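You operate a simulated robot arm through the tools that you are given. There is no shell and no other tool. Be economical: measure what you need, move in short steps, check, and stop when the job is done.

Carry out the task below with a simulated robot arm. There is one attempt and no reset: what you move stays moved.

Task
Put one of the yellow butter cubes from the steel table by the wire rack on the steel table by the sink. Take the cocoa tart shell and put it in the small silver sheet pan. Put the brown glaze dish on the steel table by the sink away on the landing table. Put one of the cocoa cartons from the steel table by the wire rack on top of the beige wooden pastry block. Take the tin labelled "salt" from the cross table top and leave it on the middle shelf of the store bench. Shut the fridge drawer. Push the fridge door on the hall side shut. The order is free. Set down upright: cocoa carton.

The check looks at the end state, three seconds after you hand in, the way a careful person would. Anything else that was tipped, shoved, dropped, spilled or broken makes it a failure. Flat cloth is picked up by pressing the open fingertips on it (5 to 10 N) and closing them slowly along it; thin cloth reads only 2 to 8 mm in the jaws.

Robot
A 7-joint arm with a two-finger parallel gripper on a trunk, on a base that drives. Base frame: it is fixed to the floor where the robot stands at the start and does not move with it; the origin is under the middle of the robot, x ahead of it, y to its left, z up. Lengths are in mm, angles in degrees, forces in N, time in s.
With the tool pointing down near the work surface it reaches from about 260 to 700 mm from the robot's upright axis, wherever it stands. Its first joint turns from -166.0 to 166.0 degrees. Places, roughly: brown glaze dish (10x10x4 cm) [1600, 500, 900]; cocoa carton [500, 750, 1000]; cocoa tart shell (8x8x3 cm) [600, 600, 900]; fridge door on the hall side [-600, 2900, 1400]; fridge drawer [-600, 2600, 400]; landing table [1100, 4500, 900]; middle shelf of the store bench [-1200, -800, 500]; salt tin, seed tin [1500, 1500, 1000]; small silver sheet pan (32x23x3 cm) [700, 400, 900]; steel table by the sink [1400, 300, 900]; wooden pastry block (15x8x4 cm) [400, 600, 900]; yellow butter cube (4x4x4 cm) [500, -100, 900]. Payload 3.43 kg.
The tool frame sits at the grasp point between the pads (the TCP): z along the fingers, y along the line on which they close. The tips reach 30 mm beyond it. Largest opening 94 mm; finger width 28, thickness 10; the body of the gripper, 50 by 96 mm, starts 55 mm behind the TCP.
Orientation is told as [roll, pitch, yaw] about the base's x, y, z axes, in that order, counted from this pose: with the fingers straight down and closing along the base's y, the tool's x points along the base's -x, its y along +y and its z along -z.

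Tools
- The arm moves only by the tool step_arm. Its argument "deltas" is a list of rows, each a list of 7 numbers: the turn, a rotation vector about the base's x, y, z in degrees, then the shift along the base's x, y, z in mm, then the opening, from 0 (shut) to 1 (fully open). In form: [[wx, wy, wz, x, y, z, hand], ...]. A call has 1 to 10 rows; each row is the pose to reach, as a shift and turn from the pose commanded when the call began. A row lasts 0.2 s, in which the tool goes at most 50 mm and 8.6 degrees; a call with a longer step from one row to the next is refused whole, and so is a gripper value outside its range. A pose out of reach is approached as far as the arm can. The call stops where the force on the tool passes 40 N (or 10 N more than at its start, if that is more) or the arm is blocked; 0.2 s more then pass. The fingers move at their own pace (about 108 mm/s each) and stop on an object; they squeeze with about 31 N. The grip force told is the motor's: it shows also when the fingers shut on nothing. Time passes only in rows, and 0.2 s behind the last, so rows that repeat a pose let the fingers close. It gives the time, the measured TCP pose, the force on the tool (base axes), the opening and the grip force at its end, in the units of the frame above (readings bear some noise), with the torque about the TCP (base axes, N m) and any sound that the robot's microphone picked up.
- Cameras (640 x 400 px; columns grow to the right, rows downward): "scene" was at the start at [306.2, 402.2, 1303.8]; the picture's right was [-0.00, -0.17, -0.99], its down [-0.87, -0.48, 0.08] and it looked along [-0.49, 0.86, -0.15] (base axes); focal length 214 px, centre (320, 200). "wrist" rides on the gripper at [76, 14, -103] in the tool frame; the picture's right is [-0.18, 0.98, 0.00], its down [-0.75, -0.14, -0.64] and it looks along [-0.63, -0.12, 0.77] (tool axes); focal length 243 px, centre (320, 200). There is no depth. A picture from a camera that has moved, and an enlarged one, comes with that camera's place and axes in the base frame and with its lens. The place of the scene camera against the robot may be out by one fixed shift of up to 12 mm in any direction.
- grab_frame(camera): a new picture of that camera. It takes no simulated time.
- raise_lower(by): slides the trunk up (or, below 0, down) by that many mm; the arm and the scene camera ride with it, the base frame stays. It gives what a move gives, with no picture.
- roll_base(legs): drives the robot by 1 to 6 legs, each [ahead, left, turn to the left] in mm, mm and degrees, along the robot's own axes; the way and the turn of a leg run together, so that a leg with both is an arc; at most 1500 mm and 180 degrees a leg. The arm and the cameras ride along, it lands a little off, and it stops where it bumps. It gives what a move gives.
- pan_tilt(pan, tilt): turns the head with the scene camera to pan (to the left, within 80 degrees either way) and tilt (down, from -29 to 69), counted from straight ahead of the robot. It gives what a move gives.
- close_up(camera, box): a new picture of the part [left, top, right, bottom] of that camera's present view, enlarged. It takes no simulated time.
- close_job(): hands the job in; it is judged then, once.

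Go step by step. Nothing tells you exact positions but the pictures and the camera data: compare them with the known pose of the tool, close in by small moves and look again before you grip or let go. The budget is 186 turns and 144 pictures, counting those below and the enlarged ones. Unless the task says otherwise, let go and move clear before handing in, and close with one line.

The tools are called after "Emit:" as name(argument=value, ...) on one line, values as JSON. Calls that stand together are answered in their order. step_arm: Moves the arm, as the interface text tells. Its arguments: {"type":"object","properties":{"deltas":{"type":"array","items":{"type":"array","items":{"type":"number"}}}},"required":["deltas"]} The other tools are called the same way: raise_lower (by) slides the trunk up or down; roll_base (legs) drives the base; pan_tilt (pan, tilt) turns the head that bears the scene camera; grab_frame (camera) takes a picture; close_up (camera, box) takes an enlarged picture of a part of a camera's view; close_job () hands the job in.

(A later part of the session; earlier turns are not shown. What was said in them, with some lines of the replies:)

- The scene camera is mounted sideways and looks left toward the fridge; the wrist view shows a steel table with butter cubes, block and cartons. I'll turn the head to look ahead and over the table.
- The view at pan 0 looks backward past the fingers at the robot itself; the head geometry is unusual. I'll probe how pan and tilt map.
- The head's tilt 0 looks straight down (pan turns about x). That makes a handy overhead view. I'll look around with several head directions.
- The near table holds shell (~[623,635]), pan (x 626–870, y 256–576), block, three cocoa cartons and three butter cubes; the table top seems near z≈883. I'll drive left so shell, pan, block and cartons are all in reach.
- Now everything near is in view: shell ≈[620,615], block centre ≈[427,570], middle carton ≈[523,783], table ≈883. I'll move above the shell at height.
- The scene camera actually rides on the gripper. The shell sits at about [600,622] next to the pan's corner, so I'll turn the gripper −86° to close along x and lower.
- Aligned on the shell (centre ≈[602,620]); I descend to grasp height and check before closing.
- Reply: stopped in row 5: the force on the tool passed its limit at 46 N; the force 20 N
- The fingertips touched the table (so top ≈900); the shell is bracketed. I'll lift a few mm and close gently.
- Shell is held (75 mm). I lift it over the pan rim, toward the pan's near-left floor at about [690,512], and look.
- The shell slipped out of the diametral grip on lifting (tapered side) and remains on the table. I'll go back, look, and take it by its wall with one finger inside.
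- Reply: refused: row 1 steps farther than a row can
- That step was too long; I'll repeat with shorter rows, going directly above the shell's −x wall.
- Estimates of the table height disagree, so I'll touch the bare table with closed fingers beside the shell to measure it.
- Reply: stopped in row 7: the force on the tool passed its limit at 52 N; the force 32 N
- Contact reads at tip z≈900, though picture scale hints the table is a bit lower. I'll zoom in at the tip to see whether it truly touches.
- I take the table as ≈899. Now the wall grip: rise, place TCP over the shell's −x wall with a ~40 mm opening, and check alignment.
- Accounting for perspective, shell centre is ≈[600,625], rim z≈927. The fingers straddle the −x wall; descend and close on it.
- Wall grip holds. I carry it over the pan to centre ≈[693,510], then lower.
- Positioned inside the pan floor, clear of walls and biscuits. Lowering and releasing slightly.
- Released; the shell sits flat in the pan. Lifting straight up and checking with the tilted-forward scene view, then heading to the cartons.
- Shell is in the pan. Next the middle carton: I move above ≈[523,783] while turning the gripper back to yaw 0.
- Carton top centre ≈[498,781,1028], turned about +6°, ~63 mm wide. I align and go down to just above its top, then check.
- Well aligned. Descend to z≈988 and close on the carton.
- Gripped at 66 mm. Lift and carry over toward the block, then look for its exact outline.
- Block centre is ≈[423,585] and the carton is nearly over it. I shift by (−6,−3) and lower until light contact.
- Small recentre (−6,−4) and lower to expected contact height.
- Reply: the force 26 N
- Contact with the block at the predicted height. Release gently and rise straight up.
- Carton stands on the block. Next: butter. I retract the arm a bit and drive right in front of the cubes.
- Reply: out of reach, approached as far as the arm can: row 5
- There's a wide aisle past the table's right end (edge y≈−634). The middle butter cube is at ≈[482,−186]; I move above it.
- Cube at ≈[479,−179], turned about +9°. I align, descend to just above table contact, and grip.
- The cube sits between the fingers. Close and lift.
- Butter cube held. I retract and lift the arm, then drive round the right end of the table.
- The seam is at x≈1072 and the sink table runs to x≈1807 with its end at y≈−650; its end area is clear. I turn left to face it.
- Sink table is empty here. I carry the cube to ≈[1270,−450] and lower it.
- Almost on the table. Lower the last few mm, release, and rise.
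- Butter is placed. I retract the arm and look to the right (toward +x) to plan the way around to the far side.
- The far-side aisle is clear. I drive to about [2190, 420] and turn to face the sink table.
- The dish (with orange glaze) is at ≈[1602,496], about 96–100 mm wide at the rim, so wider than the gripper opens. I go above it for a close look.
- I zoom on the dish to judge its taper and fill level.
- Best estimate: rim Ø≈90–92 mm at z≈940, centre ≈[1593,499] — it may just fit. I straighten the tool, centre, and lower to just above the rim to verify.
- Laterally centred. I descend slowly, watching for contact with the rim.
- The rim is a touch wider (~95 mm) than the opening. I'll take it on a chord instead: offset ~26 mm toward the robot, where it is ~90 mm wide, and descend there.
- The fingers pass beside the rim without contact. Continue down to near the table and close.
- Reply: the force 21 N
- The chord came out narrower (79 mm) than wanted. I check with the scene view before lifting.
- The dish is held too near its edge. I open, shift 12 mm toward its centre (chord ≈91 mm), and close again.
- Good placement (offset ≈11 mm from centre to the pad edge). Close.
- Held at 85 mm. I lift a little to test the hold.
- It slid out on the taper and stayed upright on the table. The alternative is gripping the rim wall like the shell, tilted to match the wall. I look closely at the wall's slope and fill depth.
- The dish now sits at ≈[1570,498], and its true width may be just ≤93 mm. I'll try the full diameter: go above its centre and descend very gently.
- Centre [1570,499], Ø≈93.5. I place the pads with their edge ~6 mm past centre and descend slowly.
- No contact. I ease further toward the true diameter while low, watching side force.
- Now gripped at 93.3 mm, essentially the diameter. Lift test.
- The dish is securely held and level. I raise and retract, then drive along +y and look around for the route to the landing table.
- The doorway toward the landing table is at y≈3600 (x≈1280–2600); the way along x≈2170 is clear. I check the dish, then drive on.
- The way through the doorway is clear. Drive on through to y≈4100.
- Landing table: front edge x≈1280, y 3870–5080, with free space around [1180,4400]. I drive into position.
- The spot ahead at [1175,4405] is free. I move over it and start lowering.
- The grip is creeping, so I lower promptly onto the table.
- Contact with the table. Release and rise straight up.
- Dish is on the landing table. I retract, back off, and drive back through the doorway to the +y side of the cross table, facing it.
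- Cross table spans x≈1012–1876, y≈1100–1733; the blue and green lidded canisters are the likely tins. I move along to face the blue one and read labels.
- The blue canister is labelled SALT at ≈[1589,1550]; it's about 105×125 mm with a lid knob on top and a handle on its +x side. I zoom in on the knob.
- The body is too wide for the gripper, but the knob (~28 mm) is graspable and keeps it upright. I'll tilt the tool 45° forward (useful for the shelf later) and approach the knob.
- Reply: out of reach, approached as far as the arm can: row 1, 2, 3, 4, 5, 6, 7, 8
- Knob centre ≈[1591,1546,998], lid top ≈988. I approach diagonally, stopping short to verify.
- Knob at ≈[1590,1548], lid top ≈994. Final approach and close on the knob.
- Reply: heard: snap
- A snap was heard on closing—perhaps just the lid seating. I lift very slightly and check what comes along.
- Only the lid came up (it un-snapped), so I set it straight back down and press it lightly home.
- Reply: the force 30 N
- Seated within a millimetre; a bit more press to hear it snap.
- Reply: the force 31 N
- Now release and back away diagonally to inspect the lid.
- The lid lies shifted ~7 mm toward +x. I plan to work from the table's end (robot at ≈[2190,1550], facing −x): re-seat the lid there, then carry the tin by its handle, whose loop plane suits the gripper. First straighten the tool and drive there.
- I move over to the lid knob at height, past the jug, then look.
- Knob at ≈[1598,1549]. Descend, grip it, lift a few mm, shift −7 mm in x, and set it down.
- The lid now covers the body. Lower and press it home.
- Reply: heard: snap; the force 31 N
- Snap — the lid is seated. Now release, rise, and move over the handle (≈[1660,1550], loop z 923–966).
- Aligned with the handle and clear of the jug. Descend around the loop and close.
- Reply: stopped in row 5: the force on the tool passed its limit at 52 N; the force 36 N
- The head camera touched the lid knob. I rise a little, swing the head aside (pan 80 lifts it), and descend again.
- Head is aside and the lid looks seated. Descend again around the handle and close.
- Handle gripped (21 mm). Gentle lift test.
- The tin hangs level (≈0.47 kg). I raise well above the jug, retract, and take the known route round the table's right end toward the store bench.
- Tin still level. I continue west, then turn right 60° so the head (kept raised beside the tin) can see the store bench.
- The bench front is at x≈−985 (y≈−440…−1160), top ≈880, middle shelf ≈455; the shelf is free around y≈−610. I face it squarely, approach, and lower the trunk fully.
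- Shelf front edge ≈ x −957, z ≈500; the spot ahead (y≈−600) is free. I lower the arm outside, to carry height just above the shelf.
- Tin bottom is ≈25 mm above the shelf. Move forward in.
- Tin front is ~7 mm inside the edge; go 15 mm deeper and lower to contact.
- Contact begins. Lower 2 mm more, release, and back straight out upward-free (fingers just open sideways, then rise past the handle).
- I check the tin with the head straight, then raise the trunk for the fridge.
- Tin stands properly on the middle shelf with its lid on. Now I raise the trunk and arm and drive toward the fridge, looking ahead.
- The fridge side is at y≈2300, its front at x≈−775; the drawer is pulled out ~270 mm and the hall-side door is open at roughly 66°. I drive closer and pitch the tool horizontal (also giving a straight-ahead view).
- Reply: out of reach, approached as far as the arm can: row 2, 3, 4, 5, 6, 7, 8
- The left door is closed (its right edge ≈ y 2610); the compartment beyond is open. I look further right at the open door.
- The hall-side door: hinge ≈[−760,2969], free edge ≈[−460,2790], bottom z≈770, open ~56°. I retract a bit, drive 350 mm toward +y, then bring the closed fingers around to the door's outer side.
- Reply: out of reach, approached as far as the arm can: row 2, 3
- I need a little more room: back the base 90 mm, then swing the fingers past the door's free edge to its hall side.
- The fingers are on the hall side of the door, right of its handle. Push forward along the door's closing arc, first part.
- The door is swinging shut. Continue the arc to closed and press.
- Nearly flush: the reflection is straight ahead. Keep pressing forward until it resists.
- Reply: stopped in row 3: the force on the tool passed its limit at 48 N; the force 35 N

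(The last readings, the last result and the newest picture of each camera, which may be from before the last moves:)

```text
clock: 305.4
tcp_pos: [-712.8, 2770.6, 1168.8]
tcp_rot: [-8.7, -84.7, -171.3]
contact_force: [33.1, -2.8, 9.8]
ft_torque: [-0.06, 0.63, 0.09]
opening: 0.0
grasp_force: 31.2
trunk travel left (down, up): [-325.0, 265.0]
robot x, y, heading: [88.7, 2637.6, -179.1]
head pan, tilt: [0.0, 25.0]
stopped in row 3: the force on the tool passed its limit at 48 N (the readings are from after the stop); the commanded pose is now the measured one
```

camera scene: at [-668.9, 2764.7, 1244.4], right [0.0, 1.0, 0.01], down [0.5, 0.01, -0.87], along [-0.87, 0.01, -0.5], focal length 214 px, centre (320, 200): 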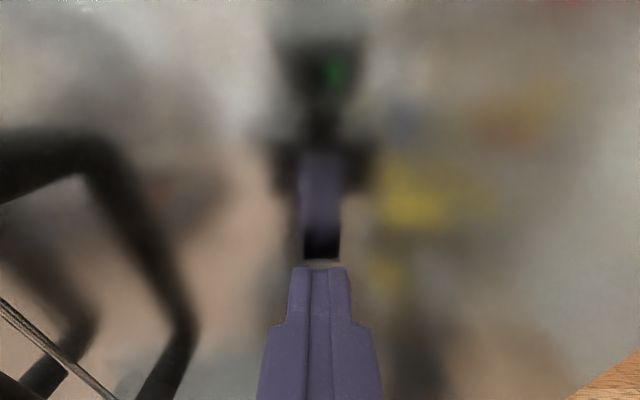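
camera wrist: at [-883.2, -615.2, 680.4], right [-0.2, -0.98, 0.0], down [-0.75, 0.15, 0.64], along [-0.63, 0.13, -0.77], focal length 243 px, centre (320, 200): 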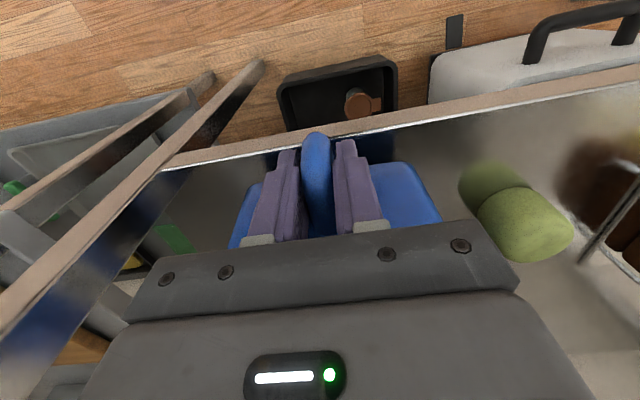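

Firm resistance: the door seems shut. I back off and verify, looking at the drawer below too.

Emit:
step_arm(deltas=[[0, 0, 0, 40, 0, 0, 0], [0, 0, 0, 85, -20, 0, 0], [0, 0, 0, 130, -50, 0, 0], [0, 0, 0, 175, -80, 0, 0], [0, 0, 0, 215, -110, 0, 0]])

Emit:
pan_tilt(pan=0, tilt=40)

Emit:
grab_frame(camera="scene")

```text
refused: row 3 steps farther than a row can; nothing moved
```

```text
clock: 306.2
tcp_pos: [-712.4, 2769.8, 1169.7]
tcp_rot: [-8.7, -84.7, -171.4]
contact_force: [38.0, -3.9, 10.9]
ft_torque: [-0.11, 0.75, 0.11]
opening: 0.5
grasp_force: 30.8
trunk travel left (down, up): [-325.0, 265.0]
robot x, y, heading: [89.4, 2641.7, -179.5]
head pan, tilt: [0.0, 40.0]
```

```text
10 pictures are left
camera scene: at [-667.4, 2765.0, 1222.3], right [0.0, 1.0, 0.01], down [0.71, 0.01, -0.7], along [-0.7, 0.01, -0.71], focal length 214 px, centre (320, 200)
```

scene: 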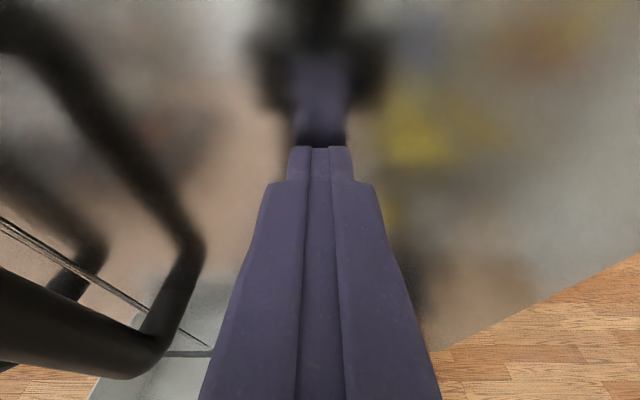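

Repeat the back-off with shorter steps and view the doors.

Emit:
step_arm(deltas=[[0, 0, 0, 40, 0, 0, 0], [0, 0, 0, 80, -15, 0, 0], [0, 0, 0, 120, -40, 0, 0], [0, 0, 0, 155, -70, 0, 0], [0, 0, 0, 185, -105, 0, 0], [0, 0, 0, 210, -140, 0, 0]])

Emit:
pan_tilt(pan=0, tilt=30)

Emit:
grab_frame(camera="scene")

```text
clock: 307.6
tcp_pos: [-510.5, 2631.2, 1164.8]
tcp_rot: [-8.4, -84.3, -171.8]
contact_force: [-0.5, 0.2, -0.4]
ft_torque: [-0.01, 0.0, -0.03]
opening: 0.0
grasp_force: 31.1
trunk travel left (down, up): [-325.0, 265.0]
robot x, y, heading: [93.0, 2639.9, -179.4]
head pan, tilt: [0.0, 40.0]
```

```text
clock: 308.3
tcp_pos: [-510.0, 2631.9, 1166.5]
tcp_rot: [-7.8, -84.2, -172.2]
contact_force: [0.3, 0.9, -0.8]
ft_torque: [0.01, 0.0, -0.02]
opening: 0.0
grasp_force: 31.4
trunk travel left (down, up): [-325.0, 265.0]
robot x, y, heading: [90.9, 2642.2, -179.4]
head pan, tilt: [0.0, 30.0]
```

```text
9 pictures are left
camera scene: at [-472.7, 2626.1, 1233.1], right [0.0, 1.0, 0.01], down [0.58, 0.01, -0.81], along [-0.81, 0.01, -0.58], focal length 214 px, centre (320, 200)
```

scene: 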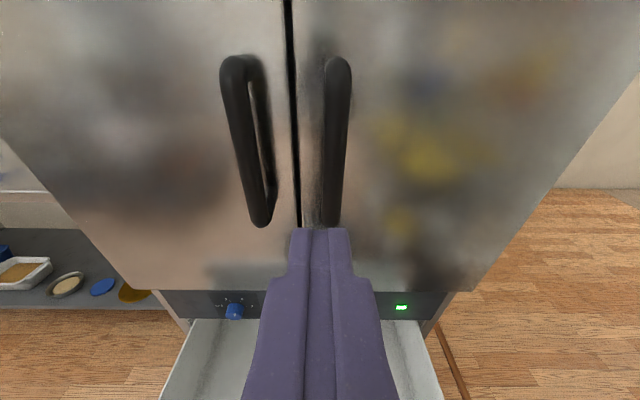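

Both doors are flush. Now the drawer: I pull back, back up the base, lower the trunk and arm to drawer height, and look.

Emit:
step_arm(deltas=[[0, 0, 0, 40, -10, 0, 0], [0, 0, 0, 70, -15, 0, 0]])

Emit:
roll_base(legs=[[-170, 0, 0]])

Emit:
raise_lower(by=-325)

Emit:
step_arm(deltas=[[0, 0, 0, 0, 0, -40, 0], [0, 0, 0, 0, 0, -80, 0], [0, 0, 0, 0, 0, -120, 0], [0, 0, 0, 0, 0, -160, 0], [0, 0, 0, 0, 0, -200, 0], [0, 0, 0, 0, 0, -240, 0], [0, 0, 0, 0, 0, -280, 0], [0, 0, 0, 0, 0, -310, 0]])

Emit:
grab_frame(camera="scene")

```text
clock: 308.9
tcp_pos: [-436.6, 2617.8, 1163.6]
tcp_rot: [-7.8, -84.5, -172.2]
contact_force: [0.1, -0.2, -0.9]
ft_torque: [0.04, 0.0, -0.01]
opening: 0.0
grasp_force: 31.5
trunk travel left (down, up): [-325.0, 265.0]
robot x, y, heading: [87.4, 2642.5, -179.1]
head pan, tilt: [0.0, 30.0]
```

```text
clock: 310.3
tcp_pos: [-266.8, 2618.9, 1165.2]
tcp_rot: [-8.1, -84.5, -172.1]
contact_force: [1.1, 0.1, 0.5]
ft_torque: [0.03, -0.01, -0.01]
opening: 0.2
grasp_force: 30.1
trunk travel left (down, up): [-325.0, 265.0]
robot x, y, heading: [258.4, 2642.1, -179.2]
head pan, tilt: [0.0, 30.0]
```

```text
clock: 313.6
tcp_pos: [-267.3, 2619.0, 841.1]
tcp_rot: [-8.0, -84.4, -172.2]
contact_force: [0.4, -0.6, 0.2]
ft_torque: [0.02, 0.01, 0.0]
opening: 0.0
grasp_force: 30.6
trunk travel left (down, up): [0.0, 590.0]
robot x, y, heading: [258.5, 2642.9, -179.5]
head pan, tilt: [0.0, 30.0]
```

```text
clock: 315.4
tcp_pos: [-265.8, 2618.4, 528.5]
tcp_rot: [-8.2, -84.4, -172.0]
contact_force: [0.5, -0.2, 0.5]
ft_torque: [-0.03, 0.01, -0.02]
opening: 0.0
grasp_force: 30.4
trunk travel left (down, up): [0.0, 590.0]
robot x, y, heading: [260.0, 2640.9, -179.4]
head pan, tilt: [0.0, 30.0]
```

```text
8 pictures are left
camera scene: at [-228.7, 2613.6, 596.8], right [0.0, 1.0, 0.01], down [0.58, 0.01, -0.81], along [-0.81, 0.01, -0.58], focal length 214 px, centre (320, 200)
```

scene: 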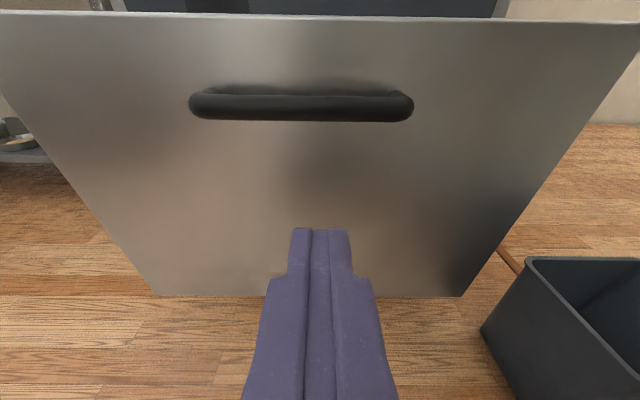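

The drawer front is at x≈−509, z≈110–620, with its handle near z≈545. I lower to z≈400, drive ahead 165 mm, and push with the fingertips.

Emit:
step_arm(deltas=[[0, 0, 0, 0, 0, -40, 0], [0, 0, 0, 0, 0, -80, 0], [0, 0, 0, 0, -8, -120, 0], [0, 0, 0, 0, -10, -130, 0]])

Emit:
roll_base(legs=[[160, 0, 0]])

Emit:
step_arm(deltas=[[0, 0, 0, -20, 0, 0, 0], [0, 0, 0, -40, 0, 0, 0], [0, 0, 0, -60, 0, 0, 0], [0, 0, 0, -80, 0, 0, 0], [0, 0, 0, -105, 0, 0, 0], [0, 0, 0, -130, 0, 0, 0], [0, 0, 0, -155, 0, 0, 0], [0, 0, 0, -180, 0, 0, 0]])

```text
clock: 316.4
tcp_pos: [-266.3, 2616.6, 431.2]
tcp_rot: [-7.9, -84.4, -172.2]
contact_force: [-0.7, 0.5, 0.3]
ft_torque: [0.03, -0.01, 0.04]
opening: 0.0
grasp_force: 31.2
out of reach, approached as far as the arm can: row 3, 4
trunk travel left (down, up): [0.0, 590.0]
robot x, y, heading: [257.0, 2641.6, -179.4]
head pan, tilt: [0.0, 30.0]
```

```text
clock: 317.8
tcp_pos: [-426.6, 2614.3, 430.4]
tcp_rot: [-7.9, -84.4, -172.2]
contact_force: [0.0, 0.0, -0.3]
ft_torque: [-0.01, -0.03, -0.01]
opening: 0.0
grasp_force: 31.2
trunk travel left (down, up): [0.0, 590.0]
robot x, y, heading: [98.8, 2643.3, -179.6]
head pan, tilt: [0.0, 30.0]
```

```text
clock: 319.6
tcp_pos: [-550.9, 2616.9, 451.5]
tcp_rot: [-7.9, -84.3, -172.2]
contact_force: [-0.2, 0.2, -0.3]
ft_torque: [0.01, 0.01, -0.02]
opening: 0.0
grasp_force: 31.0
out of reach, approached as far as the arm can: row 4, 5, 6, 7, 8
trunk travel left (down, up): [0.0, 590.0]
robot x, y, heading: [100.0, 2645.2, -179.6]
head pan, tilt: [0.0, 30.0]
```

The arm is at its reach limit this low, so I push on with the base in a measured leg, then check.

Emit:
roll_base(legs=[[130, 0, 0]])

Emit:
grab_frame(camera="scene")

```text
clock: 320.9
tcp_pos: [-679.3, 2616.3, 450.4]
tcp_rot: [-7.9, -84.3, -172.3]
contact_force: [0.0, -1.0, -0.7]
ft_torque: [0.0, -0.02, 0.04]
opening: 0.1
grasp_force: 30.5
trunk travel left (down, up): [0.0, 590.0]
robot x, y, heading: [-30.6, 2635.6, -179.4]
head pan, tilt: [0.0, 30.0]
```

```text
7 pictures are left
camera scene: at [-641.4, 2610.7, 519.8], right [0.0, 1.0, 0.01], down [0.58, 0.01, -0.81], along [-0.81, 0.01, -0.58], focal length 214 px, centre (320, 200)
```

scene: 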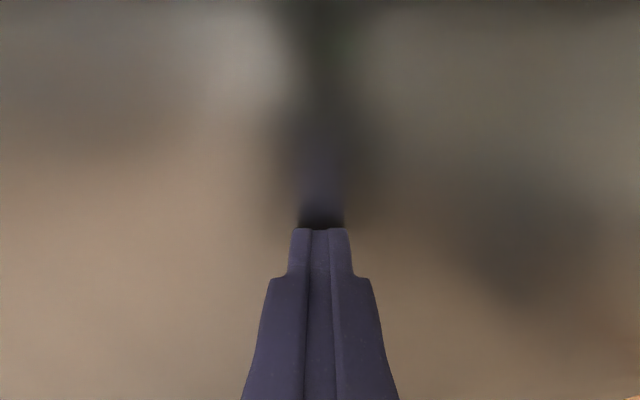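

Contact with the panel, still moving freely. A few more short legs.

Emit:
roll_base(legs=[[25, 0, 0]])

Emit:
roll_base(legs=[[12, 0, 0]])

```text
clock: 321.7
tcp_pos: [-704.6, 2616.1, 450.0]
tcp_rot: [-8.0, -84.4, -172.2]
contact_force: [0.0, -0.2, 0.5]
ft_torque: [0.03, 0.03, 0.01]
opening: 0.1
grasp_force: 31.1
trunk travel left (down, up): [0.0, 590.0]
robot x, y, heading: [-55.3, 2637.3, -179.5]
head pan, tilt: [0.0, 30.0]
```

```text
clock: 322.5
tcp_pos: [-711.0, 2614.3, 450.3]
tcp_rot: [-7.3, -84.3, -172.9]
contact_force: [0.2, 0.0, -0.2]
ft_torque: [0.0, 0.0, 0.0]
opening: 0.0
grasp_force: 31.2
trunk travel left (down, up): [0.0, 590.0]
robot x, y, heading: [-62.7, 2636.6, -179.3]
head pan, tilt: [0.0, 30.0]
stopped in leg 1: the force on the tool passed its limit at 44 N (the readings are from after the stop); the commanded pose is now the measured one
```

Firm stop at the same plane as the doors — drawer shut. I back off and verify.

Emit:
roll_base(legs=[[-420, 0, 0]])

Emit:
raise_lower(by=325)

Emit:
grab_frame(camera="scene")

```text
clock: 325.1
tcp_pos: [-292.2, 2619.3, 450.9]
tcp_rot: [-7.3, -84.5, -172.9]
contact_force: [0.0, -0.7, 0.2]
ft_torque: [0.04, -0.03, -0.03]
opening: 0.0
grasp_force: 30.6
trunk travel left (down, up): [0.0, 590.0]
robot x, y, heading: [356.4, 2641.4, -179.6]
head pan, tilt: [0.0, 30.0]
```

```text
clock: 328.3
tcp_pos: [-292.7, 2619.5, 774.8]
tcp_rot: [-7.4, -84.4, -172.9]
contact_force: [-0.9, -0.8, -0.6]
ft_torque: [-0.04, 0.0, -0.05]
opening: 0.0
grasp_force: 31.3
trunk travel left (down, up): [-325.0, 265.0]
robot x, y, heading: [352.5, 2642.8, -179.6]
head pan, tilt: [0.0, 30.0]
```

```text
6 pictures are left
camera scene: at [-254.2, 2614.7, 843.4], right [0.0, 1.0, 0.01], down [0.58, 0.01, -0.81], along [-0.81, 0.01, -0.58], focal length 214 px, centre (320, 200)
```

scene: 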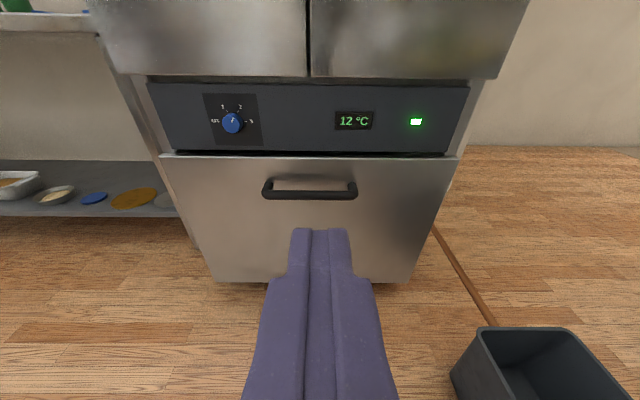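

The fridge doors are flush and the drawer is closed, and everything else is placed; the arm is clear. Handing in.

Emit:
close_job()

```text
The job is handed in.
```

All seven parts of the task are done, as far as the pictures and forces showed, and the job is handed in. The salt tin's lid came off once while I was gripping it, so I snapped it back on before carrying the tin; and the tart shell and glaze dish each slipped in the grip before they were set in place, with nothing seen to spill or tip.
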